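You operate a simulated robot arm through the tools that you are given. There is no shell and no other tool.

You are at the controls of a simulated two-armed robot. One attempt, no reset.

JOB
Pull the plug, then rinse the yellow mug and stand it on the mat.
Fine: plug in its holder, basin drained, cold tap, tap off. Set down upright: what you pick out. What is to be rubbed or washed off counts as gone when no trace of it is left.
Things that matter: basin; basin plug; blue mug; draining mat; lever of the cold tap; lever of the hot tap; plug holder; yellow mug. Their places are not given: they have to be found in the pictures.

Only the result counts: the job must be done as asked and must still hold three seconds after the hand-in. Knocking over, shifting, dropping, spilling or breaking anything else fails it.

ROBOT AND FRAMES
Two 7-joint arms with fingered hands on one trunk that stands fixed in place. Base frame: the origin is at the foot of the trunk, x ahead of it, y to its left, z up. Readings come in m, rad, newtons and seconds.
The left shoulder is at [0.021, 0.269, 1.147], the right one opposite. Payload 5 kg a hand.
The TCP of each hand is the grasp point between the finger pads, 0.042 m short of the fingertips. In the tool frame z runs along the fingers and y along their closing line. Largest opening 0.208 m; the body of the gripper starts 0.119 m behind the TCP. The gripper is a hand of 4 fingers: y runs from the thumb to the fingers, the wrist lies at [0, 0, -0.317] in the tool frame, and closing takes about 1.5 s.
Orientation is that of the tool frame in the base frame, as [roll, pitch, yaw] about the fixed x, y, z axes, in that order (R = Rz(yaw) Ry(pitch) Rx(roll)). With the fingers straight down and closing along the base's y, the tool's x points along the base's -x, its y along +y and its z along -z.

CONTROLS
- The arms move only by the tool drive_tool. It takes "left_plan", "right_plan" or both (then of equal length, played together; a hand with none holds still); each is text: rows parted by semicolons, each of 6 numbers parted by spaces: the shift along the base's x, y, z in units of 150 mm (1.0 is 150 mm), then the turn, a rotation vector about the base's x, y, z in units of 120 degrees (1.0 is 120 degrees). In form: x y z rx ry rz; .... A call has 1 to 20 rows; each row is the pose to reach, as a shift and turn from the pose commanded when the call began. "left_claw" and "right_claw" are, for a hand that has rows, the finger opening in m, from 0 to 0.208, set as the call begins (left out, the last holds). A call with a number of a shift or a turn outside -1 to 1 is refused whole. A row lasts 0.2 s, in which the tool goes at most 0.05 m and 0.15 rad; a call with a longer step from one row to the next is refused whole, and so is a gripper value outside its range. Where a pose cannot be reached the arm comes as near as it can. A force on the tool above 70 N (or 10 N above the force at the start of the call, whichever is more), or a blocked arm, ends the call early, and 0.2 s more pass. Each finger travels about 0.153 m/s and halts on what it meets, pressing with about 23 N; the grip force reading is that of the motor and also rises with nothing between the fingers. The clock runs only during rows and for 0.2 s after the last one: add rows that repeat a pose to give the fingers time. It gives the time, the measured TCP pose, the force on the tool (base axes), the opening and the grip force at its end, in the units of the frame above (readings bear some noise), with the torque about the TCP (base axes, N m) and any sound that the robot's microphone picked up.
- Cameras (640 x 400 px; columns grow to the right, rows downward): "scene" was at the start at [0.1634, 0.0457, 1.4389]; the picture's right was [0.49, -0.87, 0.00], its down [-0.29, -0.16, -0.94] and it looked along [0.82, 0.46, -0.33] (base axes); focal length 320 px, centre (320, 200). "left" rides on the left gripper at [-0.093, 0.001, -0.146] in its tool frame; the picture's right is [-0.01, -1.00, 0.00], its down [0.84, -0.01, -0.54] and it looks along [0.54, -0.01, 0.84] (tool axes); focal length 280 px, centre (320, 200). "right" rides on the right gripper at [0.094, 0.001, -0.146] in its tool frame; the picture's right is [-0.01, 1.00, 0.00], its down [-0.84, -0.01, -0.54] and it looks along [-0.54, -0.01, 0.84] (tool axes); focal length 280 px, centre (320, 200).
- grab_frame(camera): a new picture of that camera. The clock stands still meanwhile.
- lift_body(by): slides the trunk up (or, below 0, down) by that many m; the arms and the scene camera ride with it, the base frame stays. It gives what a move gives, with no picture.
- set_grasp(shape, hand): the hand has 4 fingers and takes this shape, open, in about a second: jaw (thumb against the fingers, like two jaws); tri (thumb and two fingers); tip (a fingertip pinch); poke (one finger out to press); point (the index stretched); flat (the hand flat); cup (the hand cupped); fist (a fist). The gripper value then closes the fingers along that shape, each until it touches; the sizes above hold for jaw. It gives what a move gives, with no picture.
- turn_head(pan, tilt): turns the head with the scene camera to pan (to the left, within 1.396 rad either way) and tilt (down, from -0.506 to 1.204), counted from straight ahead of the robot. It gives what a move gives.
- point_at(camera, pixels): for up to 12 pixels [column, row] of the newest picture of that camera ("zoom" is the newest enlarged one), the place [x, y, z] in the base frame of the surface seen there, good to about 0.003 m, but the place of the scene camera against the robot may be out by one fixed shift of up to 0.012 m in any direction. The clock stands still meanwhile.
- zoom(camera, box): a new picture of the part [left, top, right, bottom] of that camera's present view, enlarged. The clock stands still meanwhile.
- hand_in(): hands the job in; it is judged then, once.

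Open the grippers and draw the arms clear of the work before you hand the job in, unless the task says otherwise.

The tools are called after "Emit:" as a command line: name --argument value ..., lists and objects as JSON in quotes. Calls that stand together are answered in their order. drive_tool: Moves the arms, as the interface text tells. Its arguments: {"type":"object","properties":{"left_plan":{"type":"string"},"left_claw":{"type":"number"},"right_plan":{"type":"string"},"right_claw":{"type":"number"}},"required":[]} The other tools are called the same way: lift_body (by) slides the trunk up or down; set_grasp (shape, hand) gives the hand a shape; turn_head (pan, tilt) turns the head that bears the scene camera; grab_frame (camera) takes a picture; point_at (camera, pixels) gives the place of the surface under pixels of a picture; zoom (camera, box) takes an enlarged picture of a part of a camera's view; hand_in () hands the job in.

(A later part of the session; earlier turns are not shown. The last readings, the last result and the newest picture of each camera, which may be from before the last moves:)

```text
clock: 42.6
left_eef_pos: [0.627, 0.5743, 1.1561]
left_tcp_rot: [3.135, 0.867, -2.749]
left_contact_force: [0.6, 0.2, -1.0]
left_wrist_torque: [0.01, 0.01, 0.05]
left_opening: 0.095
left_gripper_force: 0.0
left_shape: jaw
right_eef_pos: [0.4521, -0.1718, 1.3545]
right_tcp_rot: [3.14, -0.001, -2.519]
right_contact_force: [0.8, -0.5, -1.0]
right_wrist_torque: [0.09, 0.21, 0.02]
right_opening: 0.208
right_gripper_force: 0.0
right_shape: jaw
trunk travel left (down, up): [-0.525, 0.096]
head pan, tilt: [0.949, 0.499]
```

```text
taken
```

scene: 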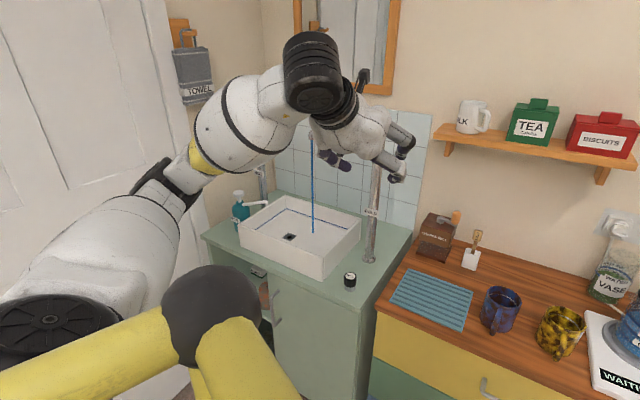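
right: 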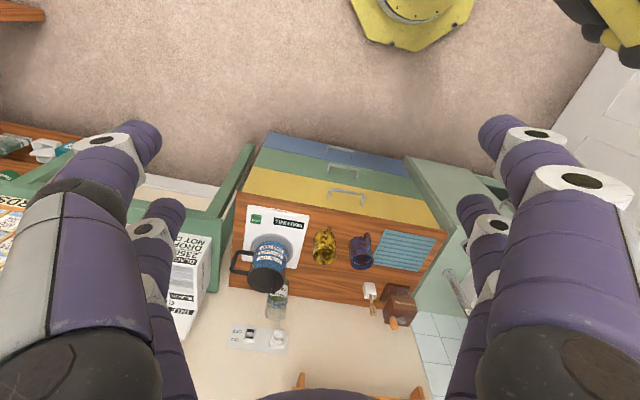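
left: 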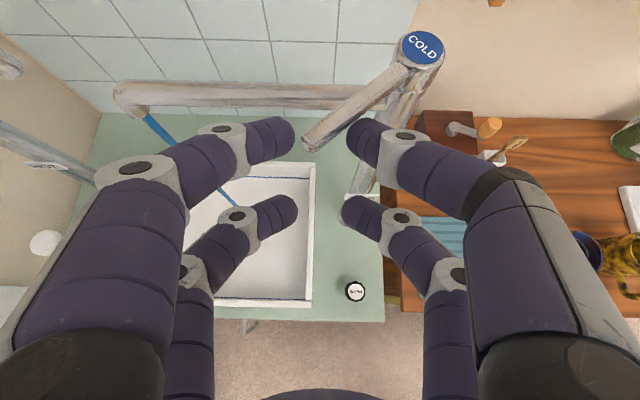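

The right side is clear at that height. I continue with the left hand toward the mugs while the right hand moves a little further away.

Emit:
drive_tool --left_plan "0.08 -0.22 -0.05 0 0 0;0.16 -0.44 -0.1 0 0 0;0.24 -0.66 -0.2 0 0 0;0.32 -0.86 -0.3 0 0 0;0.4 -1.0 -0.4 0 0 0" --right_plan "0 -0.15 0 0 0 0;0 -0.3 0 0 0 0;0 -0.45 0 0 0 0;0 -0.6 0 0 0 0;0 -0.8 0 0 0 0"

Emit:
drive_tool --left_plan "0.07 -0.2 -0.1 0 0 0;0.14 -0.42 -0.2 0 0 0;0.21 -0.65 -0.3 0 0 0;0.28 -0.87 -0.4 0 0 0;0.33 -1.0 -0.5 0 0 0"

Emit:
grab_frame --camera "left"

Emit:
turn_head --pan 0.45 --tilt 0.5

Emit:
grab_frame --camera "scene"

```text
clock: 43.8
left_eef_pos: [0.6846, 0.4252, 1.0962]
left_tcp_rot: [3.135, 0.87, -2.75]
left_contact_force: [0.4, -1.0, 0.9]
left_wrist_torque: [0.11, 0.05, 0.08]
left_opening: 0.0949
left_gripper_force: 0.0
left_shape: jaw
right_eef_pos: [0.4503, -0.2938, 1.3555]
right_tcp_rot: [3.141, -0.002, -2.518]
right_contact_force: [0.8, -1.3, -0.2]
right_wrist_torque: [0.21, 0.08, -0.01]
right_opening: 0.2078
right_gripper_force: 0.0
right_shape: jaw
trunk travel left (down, up): [-0.525, 0.096]
head pan, tilt: [0.949, 0.499]
```

```text
clock: 45.0
left_eef_pos: [0.7355, 0.2757, 1.0186]
left_tcp_rot: [3.134, 0.87, -2.75]
left_contact_force: [-0.1, 0.1, 0.7]
left_wrist_torque: [0.0, 0.03, 0.03]
left_opening: 0.0948
left_gripper_force: 0.0
left_shape: jaw
right_eef_pos: [0.4496, -0.2908, 1.3554]
right_tcp_rot: [3.14, -0.002, -2.519]
right_contact_force: [0.5, 0.3, -1.4]
right_wrist_torque: [0.06, 0.03, 0.0]
right_opening: 0.208
right_gripper_force: 0.1
right_shape: jaw
trunk travel left (down, up): [-0.525, 0.096]
head pan, tilt: [0.949, 0.499]
```

```text
taken
```

left: 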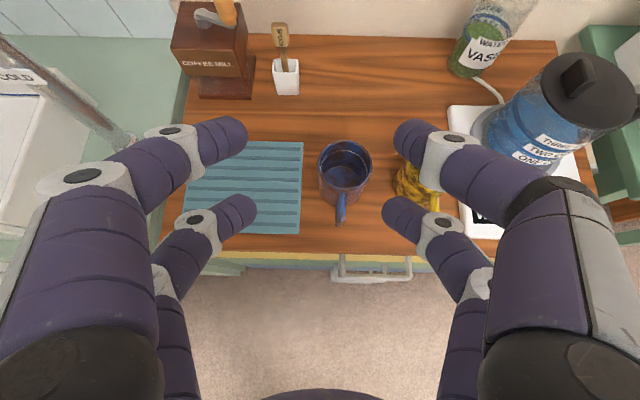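

```text
clock: 45.9
left_eef_pos: [0.7348, 0.2753, 1.0183]
left_tcp_rot: [3.137, 0.867, -2.748]
left_contact_force: [0.5, -0.1, -0.4]
left_wrist_torque: [0.01, 0.02, -0.01]
left_opening: 0.0951
left_gripper_force: 0.0
left_shape: jaw
right_eef_pos: [0.4484, -0.2916, 1.3562]
right_tcp_rot: [-3.141, 0.0, -2.515]
right_contact_force: [-0.8, 0.3, 0.2]
right_wrist_torque: [-0.01, -0.04, 0.0]
right_opening: 0.2078
right_gripper_force: 0.0
right_shape: jaw
trunk travel left (down, up): [-0.525, 0.096]
head pan, tilt: [0.45, 0.499]
```

```text
taken
```

scene: 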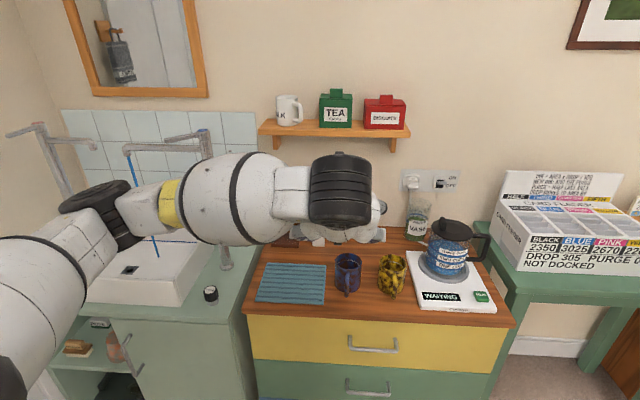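

The blue mug is at (343,170) in the left view, yellow is behind the right finger, and the kettle is further right. I measure the kettle's height and position before moving right.

Emit:
point_at --camera "left" --pixels '[[580, 80], [540, 90], [510, 150], [462, 115], [468, 220], [405, 190], [345, 160], [330, 150], [343, 195], [320, 175], [370, 175], [340, 215]]'

Emit:
point_at --camera "scene" --pixels '[[450, 228], [428, 245], [425, 280], [412, 265], [415, 300], [480, 240], [390, 262], [392, 290]]'

```text
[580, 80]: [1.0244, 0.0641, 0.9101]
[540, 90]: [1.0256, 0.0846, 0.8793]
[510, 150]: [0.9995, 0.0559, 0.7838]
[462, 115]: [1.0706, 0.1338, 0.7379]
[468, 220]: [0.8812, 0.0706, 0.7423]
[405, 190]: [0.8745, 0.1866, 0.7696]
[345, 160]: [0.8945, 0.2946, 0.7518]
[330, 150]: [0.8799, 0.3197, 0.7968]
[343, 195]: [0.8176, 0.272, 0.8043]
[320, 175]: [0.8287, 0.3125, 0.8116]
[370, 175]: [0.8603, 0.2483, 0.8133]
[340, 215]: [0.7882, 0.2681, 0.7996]
```

```text
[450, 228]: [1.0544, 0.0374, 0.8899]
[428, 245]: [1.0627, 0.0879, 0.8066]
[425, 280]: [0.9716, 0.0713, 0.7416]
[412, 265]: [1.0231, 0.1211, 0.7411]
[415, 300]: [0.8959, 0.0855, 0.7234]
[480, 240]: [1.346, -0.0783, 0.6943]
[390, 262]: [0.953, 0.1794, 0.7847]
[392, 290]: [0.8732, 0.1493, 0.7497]
```

Scale top is z 0.742 with its edge ~0.08 m from the yellow mug's axis, and the kettle is farther; there's room for the fingers. I move right in front of the yellow mug.

Emit:
drive_tool --left_plan "0.06 -0.25 -0.05 0 0 0;0.12 -0.5 -0.1 0 0 0;0.18 -0.75 -0.2 0 0 0;0.23 -1.0 -0.3 0 0 0;0.23 -1.0 -0.3 0 0 0"

Emit:
grab_frame --camera "left"

Emit:
zoom --camera "left" --box '[240, 70, 440, 220]'

```text
clock: 47.1
left_eef_pos: [0.7705, 0.1265, 0.9751]
left_tcp_rot: [3.135, 0.869, -2.747]
left_contact_force: [-0.4, 0.2, 0.4]
left_wrist_torque: [0.0, 0.01, -0.02]
left_opening: 0.0952
left_gripper_force: 0.1
left_shape: jaw
right_eef_pos: [0.4497, -0.2907, 1.3581]
right_tcp_rot: [3.141, -0.001, -2.517]
right_contact_force: [-1.1, 1.9, 0.2]
right_wrist_torque: [-0.1, 0.02, 0.02]
right_opening: 0.2079
right_gripper_force: 0.1
right_shape: jaw
trunk travel left (down, up): [-0.525, 0.096]
head pan, tilt: [0.45, 0.499]
```

```text
taken
```

left: 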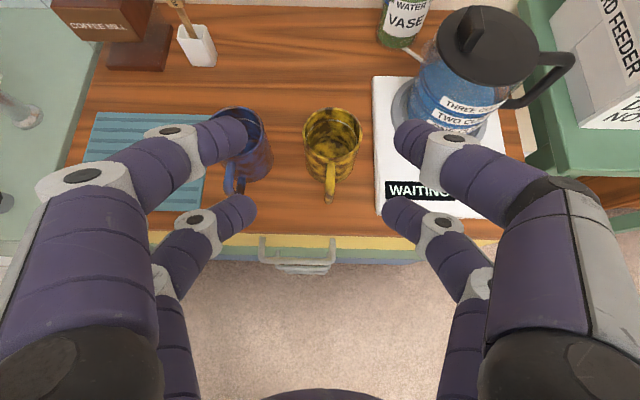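

```text
2.67 times, centred on (340, 145) of left
```

zoom: 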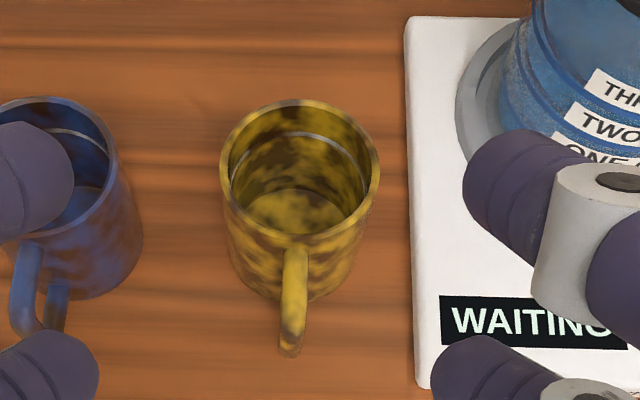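

The yellow mug is clearly seen at (332,143), empty but stained inside and out, handle toward me. I measure its rim and handle.

Emit:
point_at --camera "zoom" --pixels '[[225, 165], [375, 168], [300, 104], [270, 232], [335, 232], [290, 340], [295, 250], [290, 210], [240, 270], [345, 275], [240, 120], [358, 120]]'

Emit:
point_at --camera "zoom" --pixels '[[410, 100], [415, 200], [420, 300], [25, 320], [60, 320], [130, 230], [100, 150], [290, 180], [470, 170]]'

```text
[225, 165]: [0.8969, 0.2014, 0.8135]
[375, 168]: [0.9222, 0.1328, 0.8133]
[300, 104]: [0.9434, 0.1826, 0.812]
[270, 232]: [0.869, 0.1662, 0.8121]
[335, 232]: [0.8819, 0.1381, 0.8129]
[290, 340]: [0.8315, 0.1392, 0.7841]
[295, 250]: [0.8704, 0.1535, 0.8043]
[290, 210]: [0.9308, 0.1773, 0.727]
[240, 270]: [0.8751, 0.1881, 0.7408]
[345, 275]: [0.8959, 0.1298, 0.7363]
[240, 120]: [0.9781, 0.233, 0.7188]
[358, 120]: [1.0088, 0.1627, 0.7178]
```

```text
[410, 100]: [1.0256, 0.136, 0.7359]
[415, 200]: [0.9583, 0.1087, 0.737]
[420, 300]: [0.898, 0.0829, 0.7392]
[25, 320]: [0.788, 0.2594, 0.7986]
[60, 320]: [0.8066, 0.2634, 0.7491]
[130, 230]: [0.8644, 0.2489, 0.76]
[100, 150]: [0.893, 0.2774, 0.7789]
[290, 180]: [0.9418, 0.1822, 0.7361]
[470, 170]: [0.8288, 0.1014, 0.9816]
```

Mug centre is (0.909,0.167), rim z 0.813, radius ≈0.038. The grasp TCP is (0.893,0.160,0.788); I go to the start of the approach 0.15 m back along the tool axis, then halfway in.

Emit:
drive_tool --left_plan "0.035 -0.023 -0.2 0 0 0;0.07 -0.047 -0.4 0 0 0;0.107 -0.07 -0.604 0 0 0;0.34 0.027 -0.815 0 0 0;0.46 0.076 -0.925 0 0 0;0.46 0.076 -0.925 0 0 0"

Emit:
grab_frame --camera "left"

Emit:
zoom --camera "scene" --box '[300, 220, 460, 320]'

```text
clock: 48.5
left_eef_pos: [0.8375, 0.1375, 0.8365]
left_tcp_rot: [3.134, 0.867, -2.75]
left_contact_force: [0.1, 0.8, -0.3]
left_wrist_torque: [0.0, -0.01, -0.03]
left_opening: 0.0949
left_gripper_force: 0.0
left_shape: jaw
right_eef_pos: [0.4485, -0.2909, 1.3567]
right_tcp_rot: [3.141, -0.001, -2.515]
right_contact_force: [0.1, -0.5, 0.5]
right_wrist_torque: [0.02, 0.01, 0.0]
right_opening: 0.208
right_gripper_force: 0.1
right_shape: jaw
trunk travel left (down, up): [-0.525, 0.096]
head pan, tilt: [0.45, 0.499]
```

```text
taken
```

left: 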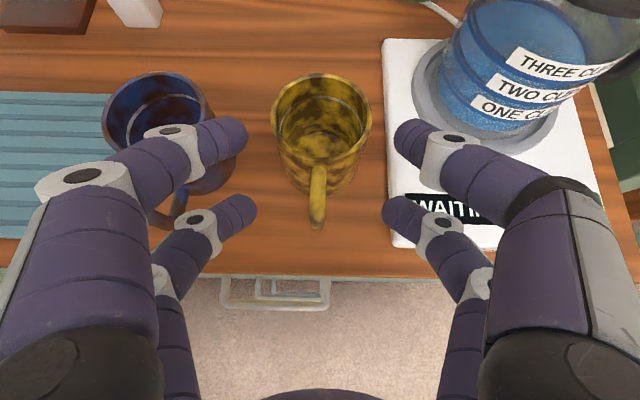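

```text
4.00 times, centred on (380, 270) of scene
```

zoom: 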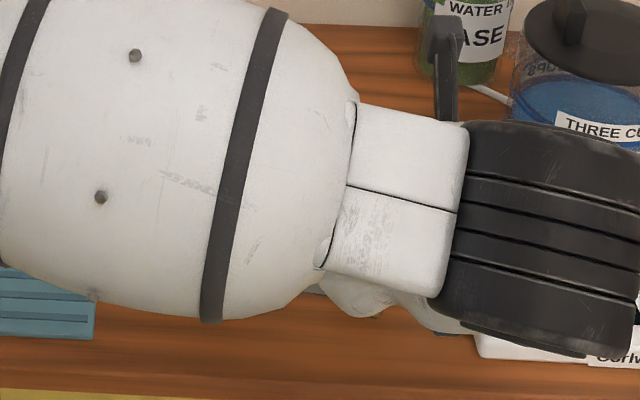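

With this yaw my front-left knuckle would touch the blue mug, which is only ~0.05 m away. I back off and turn the hand to a 45° heading, which by my geometry clears the blue mug by ~15 mm.

Emit:
drive_tool --left_plan "-0.2 -0.08 0.2 0 0 0;-0.37 -0.15 0.4 0 0 0;-0.3 -0.25 0.4 0 0 0.063;-0.22 -0.34 0.36 0 0 0.126;-0.148 -0.428 0.327 0 0 0.188;-0.148 -0.428 0.327 0 0 0.188" --left_claw 0.09

Emit:
grab_frame --camera "left"

Emit:
grab_frame --camera "scene"

```text
clock: 49.9
left_eef_pos: [0.816, 0.075, 0.885]
left_tcp_rot: [3.136, 0.868, -2.353]
left_contact_force: [-0.2, 1.0, 0.2]
left_wrist_torque: [-0.03, -0.03, -0.02]
left_opening: 0.0905
left_gripper_force: 0.0
left_shape: jaw
right_eef_pos: [0.449, -0.2895, 1.3574]
right_tcp_rot: [-3.141, -0.001, -2.516]
right_contact_force: [0.2, 1.0, 0.7]
right_wrist_torque: [-0.07, -0.04, 0.02]
right_opening: 0.2078
right_gripper_force: 0.1
right_shape: jaw
trunk travel left (down, up): [-0.525, 0.096]
head pan, tilt: [0.45, 0.499]
```

```text
taken
```

left: 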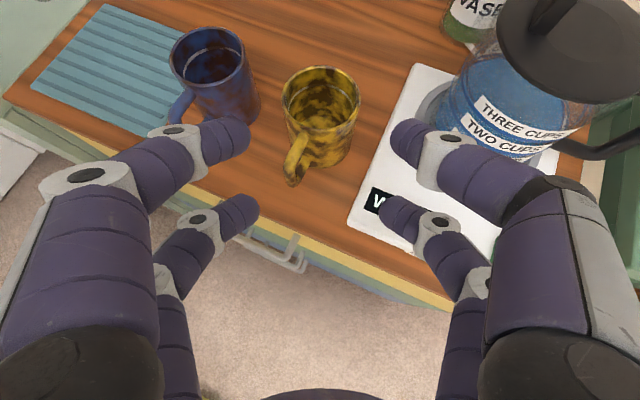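

```text
taken
```

scene: 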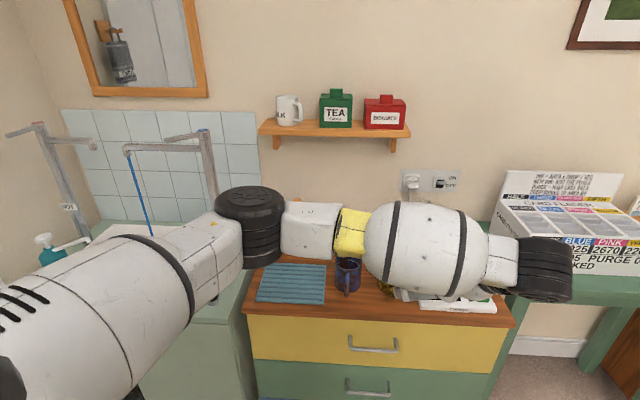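

The pose is reached, but the elbow and forearm now pass over the mugs. I check their height above the blue mug before going lower.

Emit:
point_at --camera "scene" --pixels '[[250, 262], [300, 250], [350, 250], [380, 275], [420, 290], [470, 290], [540, 295], [240, 200], [410, 215], [545, 250]]'

Emit:
grab_frame --camera "right"

```text
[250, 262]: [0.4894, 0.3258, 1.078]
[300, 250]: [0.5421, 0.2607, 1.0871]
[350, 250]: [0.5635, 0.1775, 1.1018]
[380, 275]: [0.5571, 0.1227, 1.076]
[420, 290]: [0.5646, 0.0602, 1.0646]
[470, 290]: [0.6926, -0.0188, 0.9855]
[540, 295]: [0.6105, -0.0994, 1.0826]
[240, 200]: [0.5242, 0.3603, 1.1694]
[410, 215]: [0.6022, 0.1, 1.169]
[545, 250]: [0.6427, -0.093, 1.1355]
```

```text
taken
```

right: 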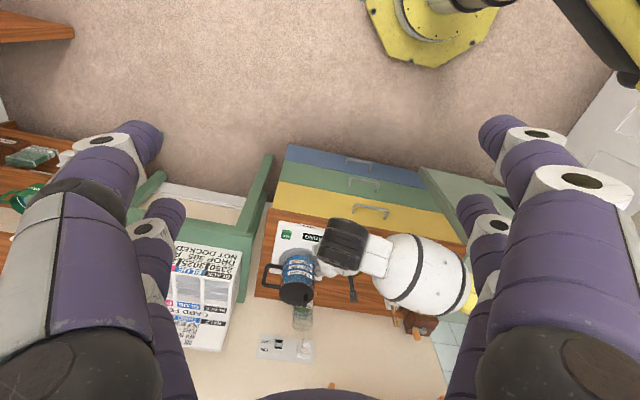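

Forearm is above z 1.06, well clear. I advance 60 % of the approach along the tool axis and check the clearances.

Emit:
drive_tool --left_plan "0.108 0.106 -0.128 0 0 0;0.215 0.212 -0.256 0 0 0;0.322 0.318 -0.384 0 0 0;0.322 0.318 -0.384 0 0 0"

Emit:
grab_frame --camera "left"

Emit:
point_at --camera "left" --pixels '[[240, 135], [170, 130], [200, 150], [148, 128], [250, 210], [195, 215], [398, 135], [445, 140], [205, 70], [230, 95], [390, 210]]'

```text
clock: 50.9
left_eef_pos: [0.8642, 0.1212, 0.8259]
left_tcp_rot: [3.136, 0.87, -2.355]
left_contact_force: [0.3, -0.6, 0.3]
left_wrist_torque: [0.02, 0.01, -0.02]
left_opening: 0.0903
left_gripper_force: 0.0
left_shape: jaw
right_eef_pos: [0.4479, -0.2914, 1.3574]
right_tcp_rot: [3.141, 0.001, -2.518]
right_contact_force: [0.3, -0.5, -0.3]
right_wrist_torque: [0.1, -0.03, 0.0]
right_opening: 0.2082
right_gripper_force: 0.1
right_shape: jaw
trunk travel left (down, up): [-0.525, 0.096]
head pan, tilt: [0.45, 0.499]
```

```text
taken
```

left: 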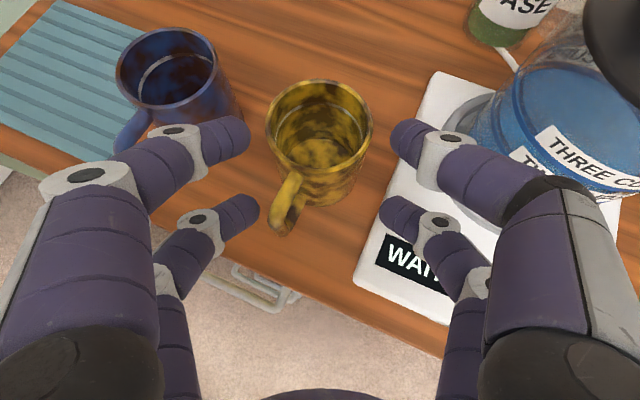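

```text
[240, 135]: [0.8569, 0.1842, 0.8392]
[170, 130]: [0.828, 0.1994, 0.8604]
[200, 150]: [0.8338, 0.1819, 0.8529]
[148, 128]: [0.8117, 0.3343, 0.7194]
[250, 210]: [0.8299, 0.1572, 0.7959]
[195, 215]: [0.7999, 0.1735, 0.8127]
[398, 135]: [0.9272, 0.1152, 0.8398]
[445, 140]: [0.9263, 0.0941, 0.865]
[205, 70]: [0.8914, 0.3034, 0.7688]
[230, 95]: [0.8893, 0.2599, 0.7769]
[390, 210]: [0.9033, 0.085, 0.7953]
```

Clearance to the blue mug looks workable (~10 mm). I re-measure the yellow rim from this closer view before the last part.

Emit:
point_at --camera "left" --pixels '[[270, 128], [370, 128], [320, 83], [330, 170], [300, 88], [345, 90], [285, 220]]'

```text
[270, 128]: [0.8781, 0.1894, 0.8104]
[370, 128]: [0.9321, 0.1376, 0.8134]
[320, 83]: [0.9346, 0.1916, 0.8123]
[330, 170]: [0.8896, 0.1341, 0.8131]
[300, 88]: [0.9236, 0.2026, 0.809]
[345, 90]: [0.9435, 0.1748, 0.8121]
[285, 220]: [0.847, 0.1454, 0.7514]
```

Centre refined to (0.908,0.166). I do the last part of the approach slowly.

Emit:
drive_tool --left_plan "0.055 0.052 -0.06 0 0 0;0.11 0.104 -0.12 0 0 0;0.165 0.155 -0.18 0 0 0;0.219 0.207 -0.239 0 0 0;0.219 0.207 -0.239 0 0 0"

Emit:
grab_frame --camera "left"

```text
clock: 52.1
left_eef_pos: [0.8973, 0.152, 0.7912]
left_tcp_rot: [3.135, 0.867, -2.354]
left_contact_force: [-1.0, -1.0, 0.4]
left_wrist_torque: [0.01, 0.01, -0.02]
left_opening: 0.0905
left_gripper_force: 0.1
left_shape: jaw
right_eef_pos: [0.4496, -0.2917, 1.3569]
right_tcp_rot: [3.14, 0.0, -2.517]
right_contact_force: [0.1, 1.6, 0.2]
right_wrist_torque: [0.0, -0.04, 0.03]
right_opening: 0.2079
right_gripper_force: 0.0
right_shape: jaw
trunk travel left (down, up): [-0.525, 0.096]
head pan, tilt: [0.45, 0.499]
```

```text
taken
```

left: 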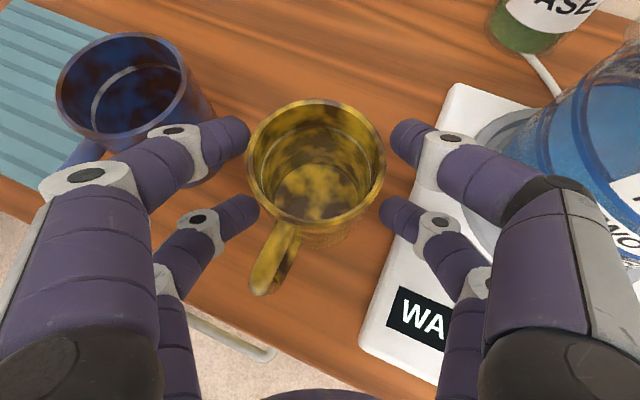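

No contact; the rim (cols 247–386) sits centred between the fingers. I close the hand on the mug.

Emit:
drive_tool --left_plan "0 0 0 0 0 0;0 0 0 0 0 0;0 0 0 0 0 0;0 0 0 0 0 0;0 0 0 0 0 0" --left_claw 0.05

Emit:
grab_frame --camera "left"

```text
clock: 53.3
left_eef_pos: [0.898, 0.1527, 0.7919]
left_tcp_rot: [3.136, 0.867, -2.355]
left_contact_force: [0.1, -0.7, 0.4]
left_wrist_torque: [-0.12, 0.12, 0.0]
left_opening: 0.0604
left_gripper_force: 23.0
left_shape: jaw
right_eef_pos: [0.4489, -0.2905, 1.3571]
right_tcp_rot: [3.141, -0.001, -2.517]
right_contact_force: [0.8, -1.3, 0.1]
right_wrist_torque: [-0.01, 0.02, 0.01]
right_opening: 0.2078
right_gripper_force: 0.0
right_shape: jaw
trunk travel left (down, up): [-0.525, 0.096]
head pan, tilt: [0.45, 0.499]
```

```text
taken
```

left: 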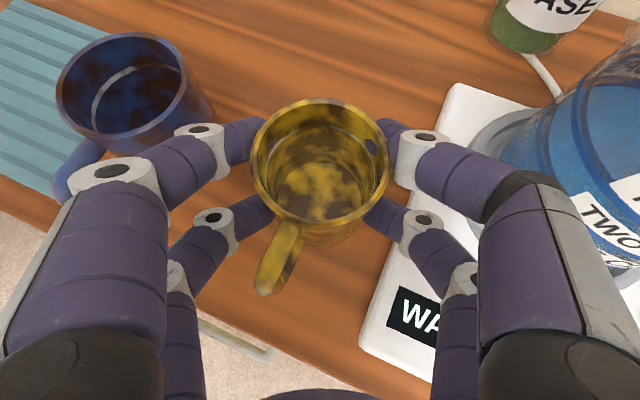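

Grip force is 23 N at opening 0.060. I lift straight up 3 cm and check that the mug comes along level.

Emit:
drive_tool --left_plan "0 0 0.05 0 0 0;0 0 0.1 0 0 0;0 0 0.15 0 0 0;0 0 0.2 0 0 0;0 0 0.2 0 0 0"

Emit:
grab_frame --camera "left"

Emit:
point_at --camera "left" --pixels '[[257, 155], [383, 155], [320, 103], [335, 220], [130, 40]]'

```text
clock: 54.5
left_eef_pos: [0.8974, 0.1525, 0.8207]
left_tcp_rot: [3.132, 0.868, -2.354]
left_contact_force: [-0.4, 0.3, -2.2]
left_wrist_torque: [0.0, 0.0, 0.02]
left_opening: 0.0604
left_gripper_force: 22.7
left_shape: jaw
right_eef_pos: [0.4506, -0.2914, 1.3563]
right_tcp_rot: [-3.142, -0.001, -2.516]
right_contact_force: [0.3, 0.0, -0.1]
right_wrist_torque: [0.04, 0.01, 0.03]
right_opening: 0.2079
right_gripper_force: 0.0
right_shape: jaw
trunk travel left (down, up): [-0.525, 0.096]
head pan, tilt: [0.45, 0.499]
```

```text
taken
```

left: 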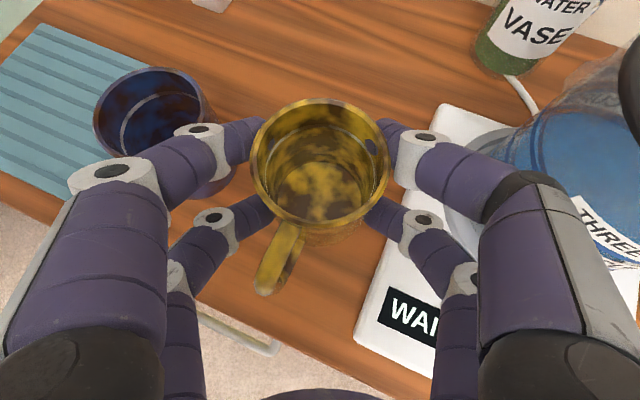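

```text
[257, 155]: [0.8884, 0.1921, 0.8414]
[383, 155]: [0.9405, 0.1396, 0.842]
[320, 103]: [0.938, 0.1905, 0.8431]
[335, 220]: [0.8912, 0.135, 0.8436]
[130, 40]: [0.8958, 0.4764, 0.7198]
```

The mug is held level (rim z 0.842 all round), weight ≈2 N. I lift it further to clear everything, then draw back.

Emit:
drive_tool --left_plan "0 0 0.2 0 0 0;0 0 0.4 0 0 0;0 0 0.6 0 0 0;-0.1 0 0.8 0 0 0;-0.25 0 0.87 0 0 0;-0.45 0.05 0.87 0 0 -0.06;-0.65 0.1 0.87 0 0 -0.12"

Emit:
grab_frame --camera "left"

Emit:
grab_frame --camera "scene"

```text
clock: 56.1
left_eef_pos: [0.7989, 0.1661, 0.9525]
left_tcp_rot: [3.136, 0.867, -2.607]
left_contact_force: [0.2, 0.1, -2.3]
left_wrist_torque: [-0.01, 0.0, -0.03]
left_opening: 0.0604
left_gripper_force: 22.9
left_shape: jaw
right_eef_pos: [0.4489, -0.2901, 1.3572]
right_tcp_rot: [3.141, -0.001, -2.517]
right_contact_force: [-0.9, 0.4, 1.4]
right_wrist_torque: [-0.05, -0.08, -0.02]
right_opening: 0.2078
right_gripper_force: 0.0
right_shape: jaw
trunk travel left (down, up): [-0.525, 0.096]
head pan, tilt: [0.45, 0.499]
```

```text
taken
```

left: 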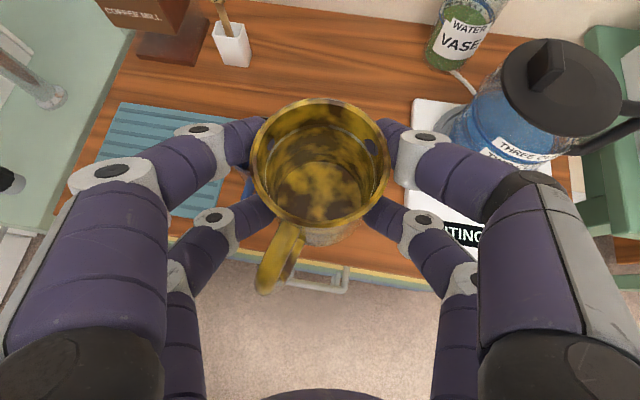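

```text
taken
```

scene: 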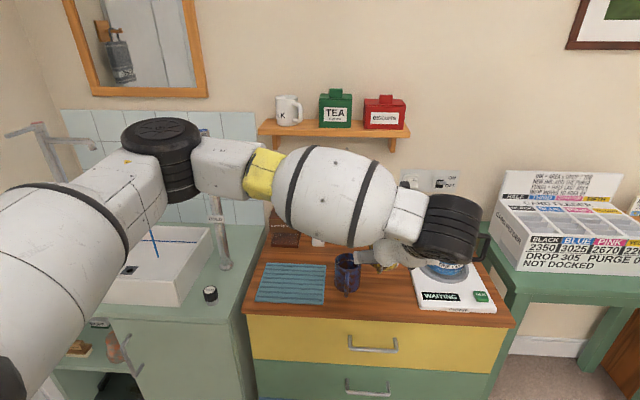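

Stable. I carry the mug left toward the sink in a few segments, keeping it level.

Emit:
drive_tool --left_plan "-0.1 0.2 0 0 0 -0.02;-0.2 0.4 0 0 0 -0.04;-0.3 0.6 0 0 0 -0.068;-0.4 0.8 0 0 0 -0.068;-0.5 1.0 0 0 0 -0.068"

Emit:
drive_tool --left_plan "-0.08 0.22 0 0 0 0;-0.16 0.44 0 0 0 0;-0.24 0.66 0 0 0 0;-0.3 0.85 0 0 0 0;-0.35 1.0 0 0 0 0"

Emit:
drive_tool --left_plan "-0.06 0.22 0 0 0 0;-0.12 0.44 0 0 0 0;-0.18 0.66 0 0 0 0;-0.22 0.85 0 0 0 0;-0.25 1.0 0 0 0 0"

Emit:
turn_head --pan 0.95 --tilt 0.45

Emit:
grab_frame --camera "scene"

Emit:
grab_frame --camera "left"

```text
clock: 57.3
left_eef_pos: [0.7236, 0.32, 0.9506]
left_tcp_rot: [3.137, 0.866, -2.748]
left_contact_force: [-0.4, 0.9, -2.6]
left_wrist_torque: [-0.07, 0.07, -0.04]
left_opening: 0.06
left_gripper_force: 23.2
left_shape: jaw
right_eef_pos: [0.4488, -0.2886, 1.3565]
right_tcp_rot: [-3.14, -0.002, -2.517]
right_contact_force: [-0.9, 1.5, 0.2]
right_wrist_torque: [-0.26, -0.04, 0.01]
right_opening: 0.2077
right_gripper_force: 0.0
right_shape: jaw
trunk travel left (down, up): [-0.525, 0.096]
head pan, tilt: [0.45, 0.499]
```

```text
clock: 58.5
left_eef_pos: [0.6715, 0.4682, 0.9516]
left_tcp_rot: [3.137, 0.867, -2.747]
left_contact_force: [0.8, 0.9, -2.1]
left_wrist_torque: [-0.08, 0.01, -0.02]
left_opening: 0.0601
left_gripper_force: 23.1
left_shape: jaw
right_eef_pos: [0.449, -0.2901, 1.3561]
right_tcp_rot: [3.141, -0.001, -2.516]
right_contact_force: [-0.1, 2.2, 0.1]
right_wrist_torque: [-0.14, -0.06, -0.02]
right_opening: 0.2076
right_gripper_force: 0.1
right_shape: jaw
trunk travel left (down, up): [-0.525, 0.096]
head pan, tilt: [0.45, 0.499]
```

```text
clock: 59.7
left_eef_pos: [0.6348, 0.6195, 0.951]
left_tcp_rot: [3.136, 0.867, -2.748]
left_contact_force: [0.0, 0.4, -2.9]
left_wrist_torque: [0.01, -0.02, -0.02]
left_opening: 0.0603
left_gripper_force: 23.1
left_shape: jaw
right_eef_pos: [0.4499, -0.2899, 1.3573]
right_tcp_rot: [-3.14, -0.001, -2.518]
right_contact_force: [0.4, 0.6, 0.1]
right_wrist_torque: [-0.07, -0.01, 0.02]
right_opening: 0.208
right_gripper_force: 0.0
right_shape: jaw
trunk travel left (down, up): [-0.525, 0.096]
head pan, tilt: [0.45, 0.499]
```

```text
clock: 60.6
left_eef_pos: [0.6349, 0.6191, 0.952]
left_tcp_rot: [3.136, 0.867, -2.748]
left_contact_force: [-0.5, 0.4, -2.1]
left_wrist_torque: [-0.03, 0.05, 0.03]
left_opening: 0.0602
left_gripper_force: 22.5
left_shape: jaw
right_eef_pos: [0.4491, -0.2915, 1.356]
right_tcp_rot: [-3.141, 0.0, -2.516]
right_contact_force: [-0.6, 0.7, -0.5]
right_wrist_torque: [0.04, 0.06, -0.01]
right_opening: 0.2077
right_gripper_force: 0.2
right_shape: jaw
trunk travel left (down, up): [-0.525, 0.096]
head pan, tilt: [0.949, 0.45]
```

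```text
taken
```

scene: 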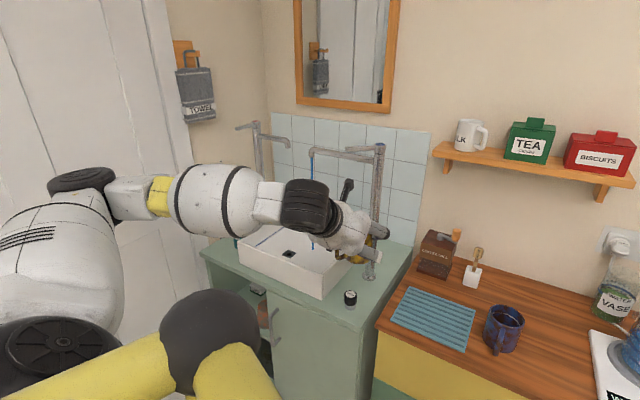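

```text
taken
```

left: 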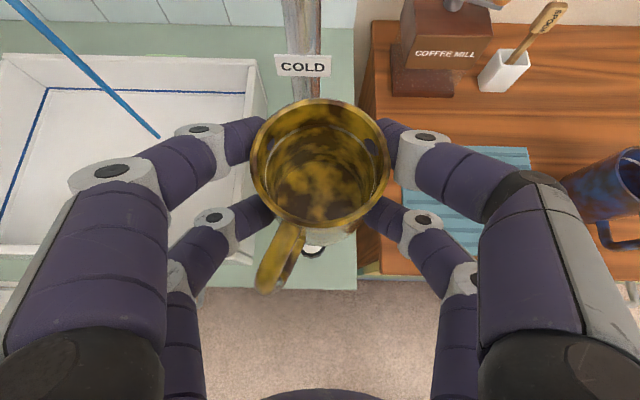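

The stream ends at (158,135) in the left view, on the basin floor. I measure the stream's position so I can centre the mug under it.

Emit:
point_at --camera "left" --pixels '[[157, 135], [120, 98], [80, 60], [50, 32], [130, 108]]'

Emit:
zoom --camera "scene" --box '[280, 130, 400, 280]'

```text
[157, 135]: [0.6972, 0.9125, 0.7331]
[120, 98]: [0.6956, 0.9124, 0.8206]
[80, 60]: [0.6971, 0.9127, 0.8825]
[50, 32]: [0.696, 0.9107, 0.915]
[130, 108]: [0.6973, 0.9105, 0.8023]
```

```text
2.67 times, centred on (340, 205) of scene
```

zoom: 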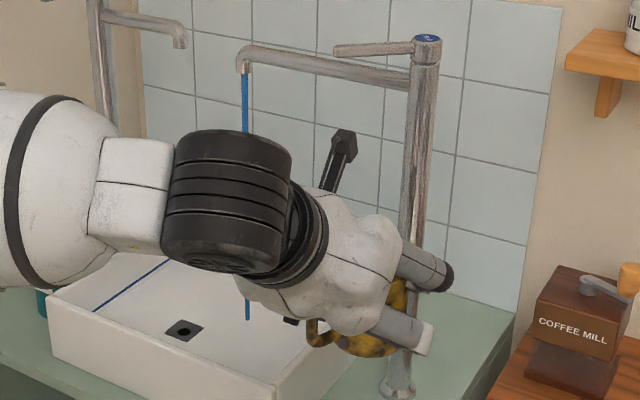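

The stream is vertical at (0.6965,0.912). I bring the mug up to the edge of it, at z≈0.93.

Emit:
drive_tool --left_plan "-0.02 0.22 -0.03 0 0 0;-0.04 0.44 -0.06 0 0 0;-0.05 0.66 -0.09 0 0 0;-0.06 0.85 -0.12 0 0 0;-0.06 1.0 -0.14 0 0 0"

Emit:
drive_tool --left_plan "0.08 0.2 0 0 0 0;0.16 0.4 0 0 0 0;0.25 0.6 0 0 0 0;0.3 0.8 0 0 0 0;0.34 0.92 0 0 0 0;0.34 0.92 0 0 0 0"

Emit:
grab_frame --camera "left"

Emit:
grab_frame --camera "scene"

```text
clock: 61.8
left_eef_pos: [0.6252, 0.7684, 0.9315]
left_tcp_rot: [3.135, 0.87, -2.749]
left_contact_force: [0.8, 0.2, -2.6]
left_wrist_torque: [-0.01, -0.01, -0.02]
left_opening: 0.0599
left_gripper_force: 23.1
left_shape: jaw
right_eef_pos: [0.4485, -0.2908, 1.3575]
right_tcp_rot: [3.141, -0.002, -2.516]
right_contact_force: [-0.5, 0.1, 0.1]
right_wrist_torque: [0.01, -0.02, -0.03]
right_opening: 0.2078
right_gripper_force: 0.0
right_shape: jaw
trunk travel left (down, up): [-0.525, 0.096]
head pan, tilt: [0.949, 0.45]
```

```text
clock: 63.2
left_eef_pos: [0.6771, 0.9038, 0.931]
left_tcp_rot: [3.136, 0.867, -2.748]
left_contact_force: [0.7, 0.2, -3.3]
left_wrist_torque: [-0.02, 0.04, 0.02]
left_opening: 0.06
left_gripper_force: 23.0
left_shape: jaw
right_eef_pos: [0.449, -0.2919, 1.3561]
right_tcp_rot: [-3.14, 0.0, -2.517]
right_contact_force: [-0.6, -0.6, 0.0]
right_wrist_torque: [0.03, 0.01, -0.01]
right_opening: 0.2081
right_gripper_force: 0.1
right_shape: jaw
trunk travel left (down, up): [-0.525, 0.096]
head pan, tilt: [0.949, 0.45]
```

```text
taken
```

left: 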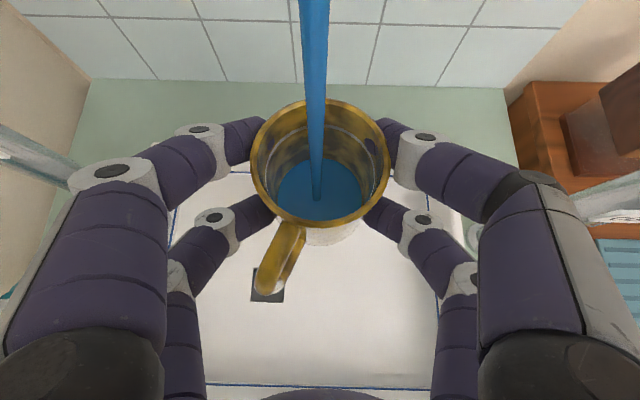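

```text
taken
```

scene: 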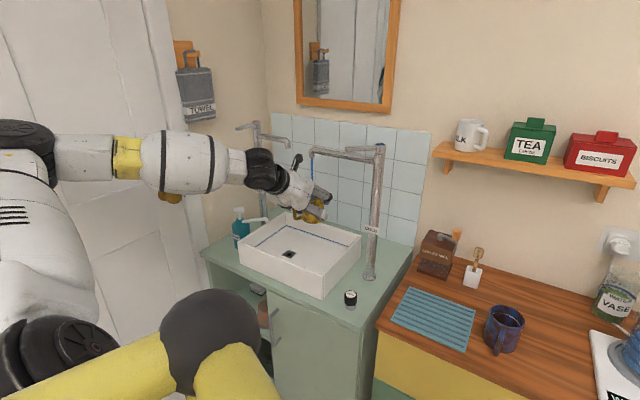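

The stream goes straight into the mug at (317,190) and it's filling; the stains already look lighter. I hold still for some seconds.

Emit:
drive_tool --left_plan "0 0 0 0 0 0;0 0 0 0 0 0;0 0 0 0 0 0;0 0 0 0 0 0;0 0 0 0 0 0;0 0 0 0 0 0;0 0 0 0 0 0;0 0 0 0 0 0;0 0 0 0 0 0;0 0 0 0 0 0"

Emit:
zoom --camera "left" --box '[220, 60, 420, 310]'

Emit:
zoom --camera "scene" --box '[270, 140, 370, 240]'

```text
clock: 65.4
left_eef_pos: [0.6774, 0.9062, 0.9302]
left_tcp_rot: [3.136, 0.866, -2.749]
left_contact_force: [-0.2, 0.7, -4.4]
left_wrist_torque: [-0.05, 0.04, 0.03]
left_opening: 0.0603
left_gripper_force: 23.1
left_shape: jaw
right_eef_pos: [0.4491, -0.2901, 1.3551]
right_tcp_rot: [3.14, -0.001, -2.516]
right_contact_force: [0.1, -0.5, 1.0]
right_wrist_torque: [0.01, -0.02, 0.01]
right_opening: 0.2079
right_gripper_force: 0.0
right_shape: jaw
trunk travel left (down, up): [-0.525, 0.096]
head pan, tilt: [0.949, 0.45]
```

```text
1.60 times, centred on (320, 185) of left
```

zoom: 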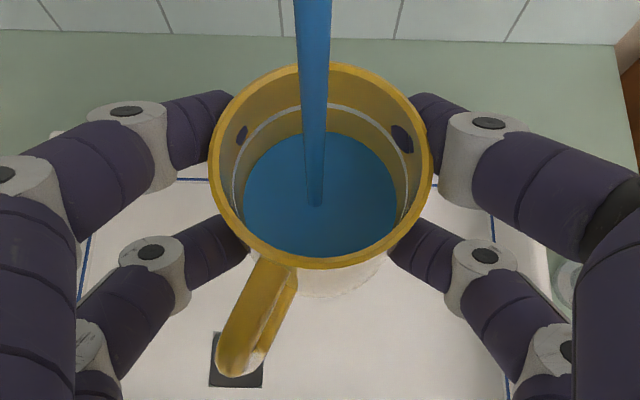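

```text
4.00 times, centred on (320, 190) of scene
```

zoom: 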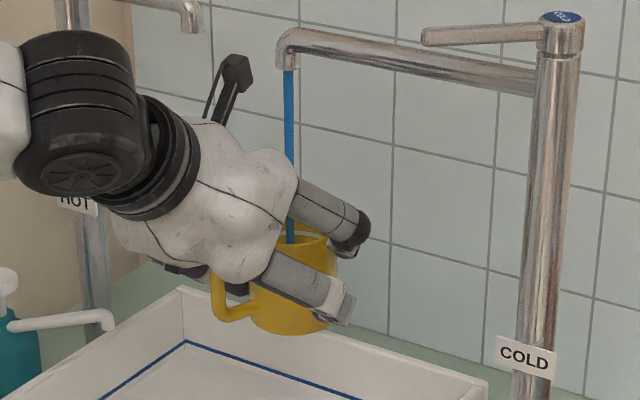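

The mug looks clean yellow inside and out. I hold ~2 s more under the stream and examine it closely for remaining traces.

Emit:
drive_tool --left_plan "0 0 0 0 0 0;0 0 0 0 0 0;0 0 0 0 0 0;0 0 0 0 0 0;0 0 0 0 0 0;0 0 0 0 0 0;0 0 0 0 0 0;0 0 0 0 0 0"

Emit:
zoom --camera "left" --box '[235, 80, 405, 310]'

Emit:
zoom --camera "scene" --box '[310, 180, 370, 230]'

```text
clock: 67.2
left_eef_pos: [0.677, 0.9059, 0.9298]
left_tcp_rot: [3.136, 0.868, -2.749]
left_contact_force: [-0.3, 1.1, -5.3]
left_wrist_torque: [-0.03, 0.02, 0.01]
left_opening: 0.0603
left_gripper_force: 22.5
left_shape: jaw
right_eef_pos: [0.4499, -0.2908, 1.356]
right_tcp_rot: [3.141, -0.002, -2.516]
right_contact_force: [0.8, 0.0, 0.0]
right_wrist_torque: [-0.01, 0.06, 0.05]
right_opening: 0.2076
right_gripper_force: 0.1
right_shape: jaw
trunk travel left (down, up): [-0.525, 0.096]
head pan, tilt: [0.949, 0.45]
```

```text
1.74 times, centred on (320, 195) of left
```

zoom: 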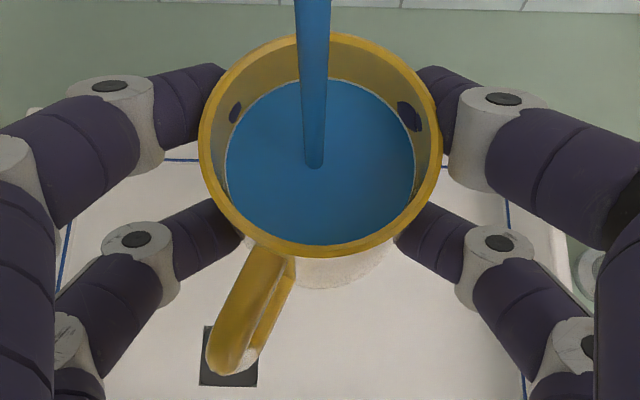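

```text
8.00 times, centred on (340, 205) of scene
```

zoom: 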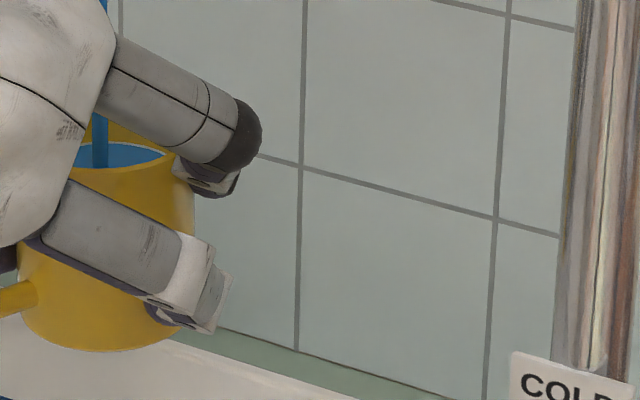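

No stain left that I can see, and the mug is nearly full, so now I move it back out of the stream gently (still over the basin) to empty it.

Emit:
drive_tool --left_plan "-0.08 -0.033 0.05 0 0 0;-0.16 -0.066 0.1 0 0 0;-0.24 -0.1 0.15 0 0 0;-0.32 -0.133 0.2 0 0 0;-0.38 -0.158 0.2 0 0 0;-0.38 -0.158 0.2 0 0 0"

Emit:
grab_frame --camera "left"

Emit:
zoom --camera "scene" --box '[220, 120, 400, 280]'

```text
clock: 68.6
left_eef_pos: [0.6203, 0.8823, 0.9611]
left_tcp_rot: [3.138, 0.868, -2.747]
left_contact_force: [0.4, 0.6, -5.3]
left_wrist_torque: [-0.07, -0.03, 0.0]
left_opening: 0.06
left_gripper_force: 23.0
left_shape: jaw
right_eef_pos: [0.4495, -0.2907, 1.3559]
right_tcp_rot: [3.141, -0.001, -2.516]
right_contact_force: [-0.5, 0.0, 0.8]
right_wrist_torque: [-0.01, 0.03, -0.01]
right_opening: 0.208
right_gripper_force: 0.1
right_shape: jaw
trunk travel left (down, up): [-0.525, 0.096]
head pan, tilt: [0.949, 0.45]
```

```text
taken
```

left: 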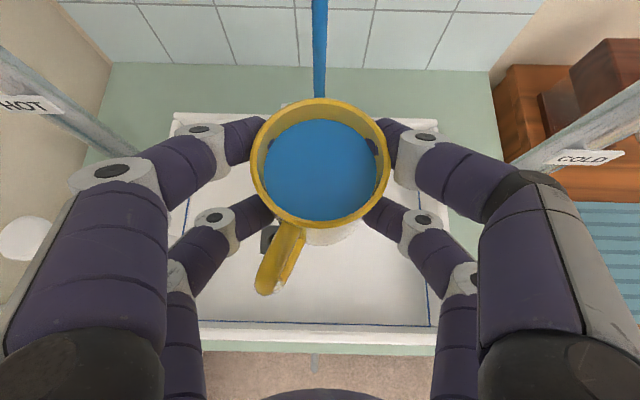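

```text
2.50 times, centred on (310, 200) of scene
```

zoom: 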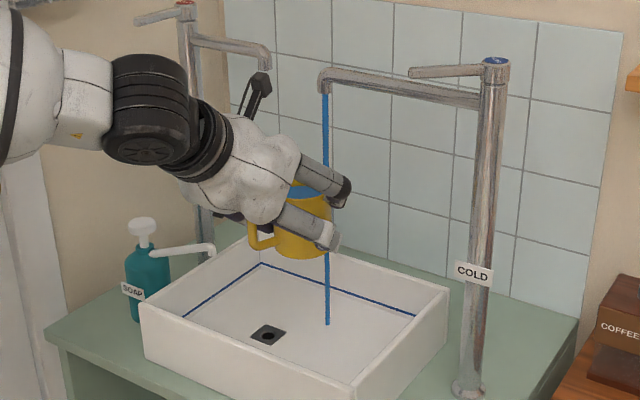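

The mug is clean and full; the basin is beneath. I tilt the hand to the right about its forward axis, 45° first, to pour the water into the basin.

Emit:
drive_tool --left_plan "0 0 0 0.058 0.024 0;0 0 0 0.1155 0.048 0;0 0 0 0.173 0.072 0;0 0 0 0.231 0.0957 0;0 0 0 0.289 0.12 0;0 0 0 0.3465 0.1436 0"

Emit:
grab_frame --camera "left"

Emit:
grab_frame --camera "scene"

```text
clock: 70.0
left_eef_pos: [0.6207, 0.883, 0.9603]
left_tcp_rot: [2.138, 0.569, 2.838]
left_contact_force: [1.1, 0.2, -4.2]
left_wrist_torque: [-0.22, 0.05, -0.05]
left_opening: 0.0598
left_gripper_force: 23.4
left_shape: jaw
right_eef_pos: [0.45, -0.2896, 1.3559]
right_tcp_rot: [-3.14, 0.0, -2.518]
right_contact_force: [-0.3, 0.7, -0.6]
right_wrist_torque: [-0.06, 0.08, 0.0]
right_opening: 0.2081
right_gripper_force: 0.1
right_shape: jaw
trunk travel left (down, up): [-0.525, 0.096]
head pan, tilt: [0.949, 0.45]
```

```text
taken
```

left: 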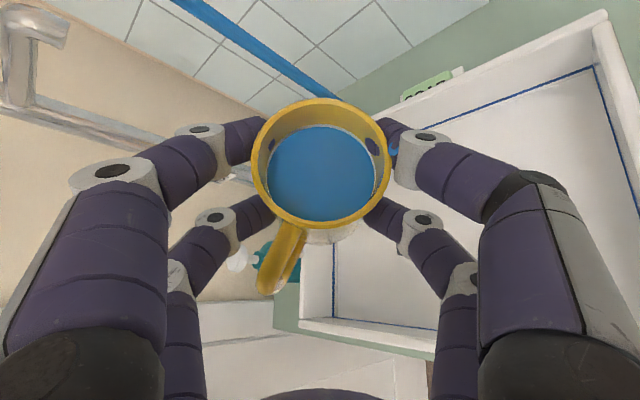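

```text
taken
```

scene: 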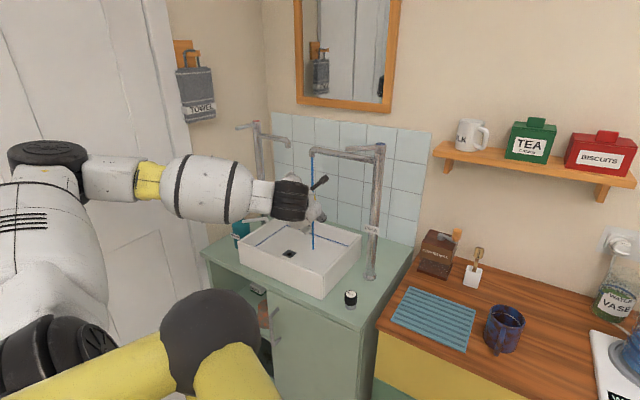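

Some water has left (weight 5.3→4.2 N). I tilt another 45°.

Emit:
drive_tool --left_plan "0 0 0 0.058 0.024 0;0 0 0 0.1155 0.048 0;0 0 0 0.173 0.072 0;0 0 0 0.231 0.0957 0;0 0 0 0.289 0.12 0;0 0 0 0.3465 0.1436 0"

Emit:
grab_frame --camera "left"

Emit:
zoom --camera "scene" --box '[200, 120, 400, 320]'

```text
clock: 70.8
left_eef_pos: [0.6316, 0.8933, 1.1436]
left_tcp_rot: [1.77, 0.633, 2.703]
left_contact_force: [-63.4, -43.2, -55.1]
left_wrist_torque: [-1.49, 5.04, -2.91]
left_opening: 0.0675
left_gripper_force: 23.0
left_shape: jaw
right_eef_pos: [0.4489, -0.2882, 1.3563]
right_tcp_rot: [-3.141, -0.002, -2.516]
right_contact_force: [2.3, 2.7, -1.4]
right_wrist_torque: [-0.39, 0.28, 0.02]
right_opening: 0.2077
right_gripper_force: 0.1
right_shape: jaw
trunk travel left (down, up): [-0.525, 0.096]
head pan, tilt: [0.949, 0.45]
stopped in row 3 (left hand): the force on the tool passed its limit at 117 N (the readings are from after the stop); the commanded pose is now the measured one
```

```text
taken
```

left: 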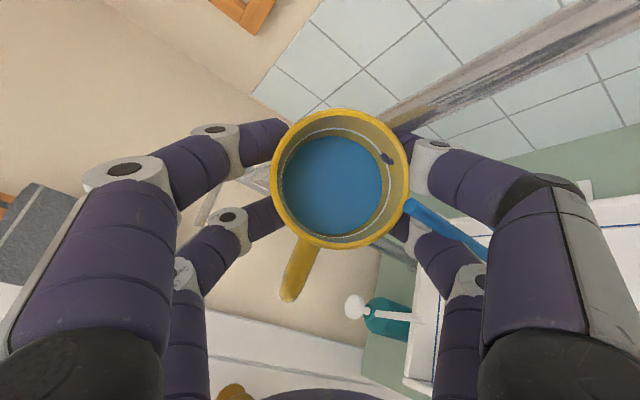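

```text
2.00 times, centred on (300, 220) of scene
```

zoom: 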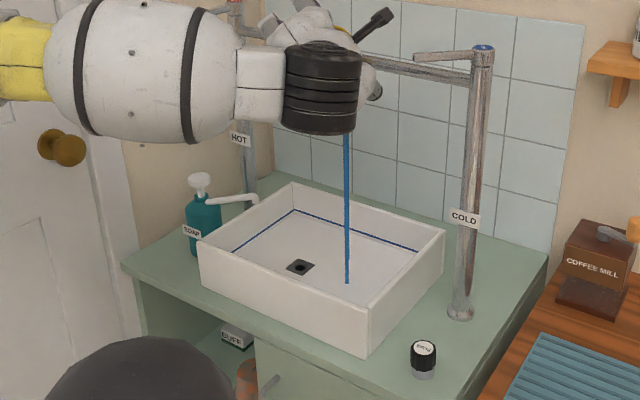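

The arm's configuration jumped and the hand rose and struck something (likely the spout) with 117 N; the mug is still gripped. I retreat gently away from the contact (back and slightly down).

Emit:
drive_tool --left_plan "-0.06 -0.035 -0.03 0 0 0;-0.12 -0.07 -0.06 0 0 0;-0.18 -0.1 -0.09 0 0 0;-0.24 -0.14 -0.12 0 0 0"

Emit:
grab_frame --camera "left"

Emit:
grab_frame --camera "scene"

```text
clock: 71.8
left_eef_pos: [0.5994, 0.8714, 1.1479]
left_tcp_rot: [1.736, 0.647, 2.68]
left_contact_force: [0.1, -1.7, -2.1]
left_wrist_torque: [-0.24, 0.1, 0.04]
left_opening: 0.0582
left_gripper_force: 22.9
left_shape: jaw
right_eef_pos: [0.4481, -0.2943, 1.3577]
right_tcp_rot: [3.14, 0.003, -2.52]
right_contact_force: [-1.3, -2.3, -0.4]
right_wrist_torque: [0.25, -0.15, -0.01]
right_opening: 0.2077
right_gripper_force: 0.1
right_shape: jaw
trunk travel left (down, up): [-0.525, 0.096]
head pan, tilt: [0.949, 0.45]
```

```text
taken
```

left: 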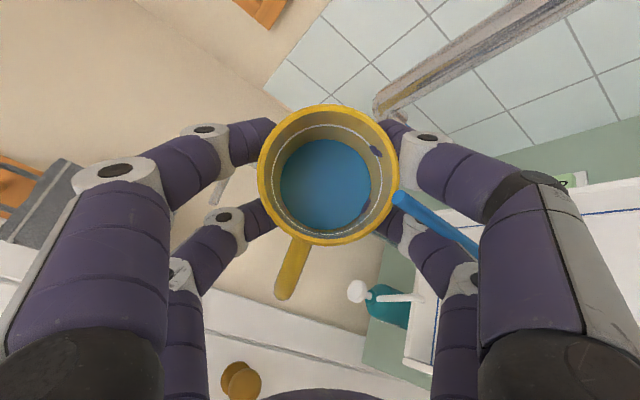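

```text
taken
```

scene: 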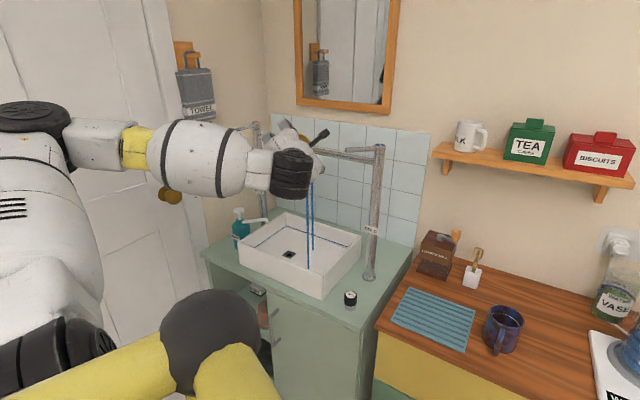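

Contact is released; the mug is now pouring (second stream at about (308,200–268)). I zoom in to make sure it lands inside the basin.

Emit:
zoom --camera "scene" --box '[220, 120, 400, 310]'

Emit:
point_at --camera "scene" --pixels '[[308, 266], [308, 262], [313, 247], [309, 220]]'

```text
2.11 times, centred on (310, 215) of scene
```

zoom: 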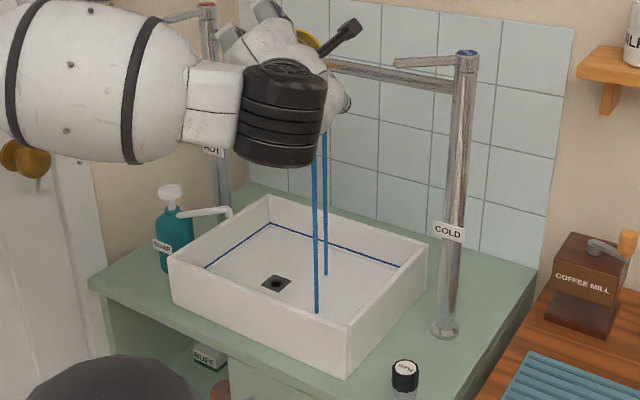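

```text
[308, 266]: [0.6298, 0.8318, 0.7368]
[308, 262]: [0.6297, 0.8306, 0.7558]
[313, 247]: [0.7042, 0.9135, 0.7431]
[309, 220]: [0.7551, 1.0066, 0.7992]
```

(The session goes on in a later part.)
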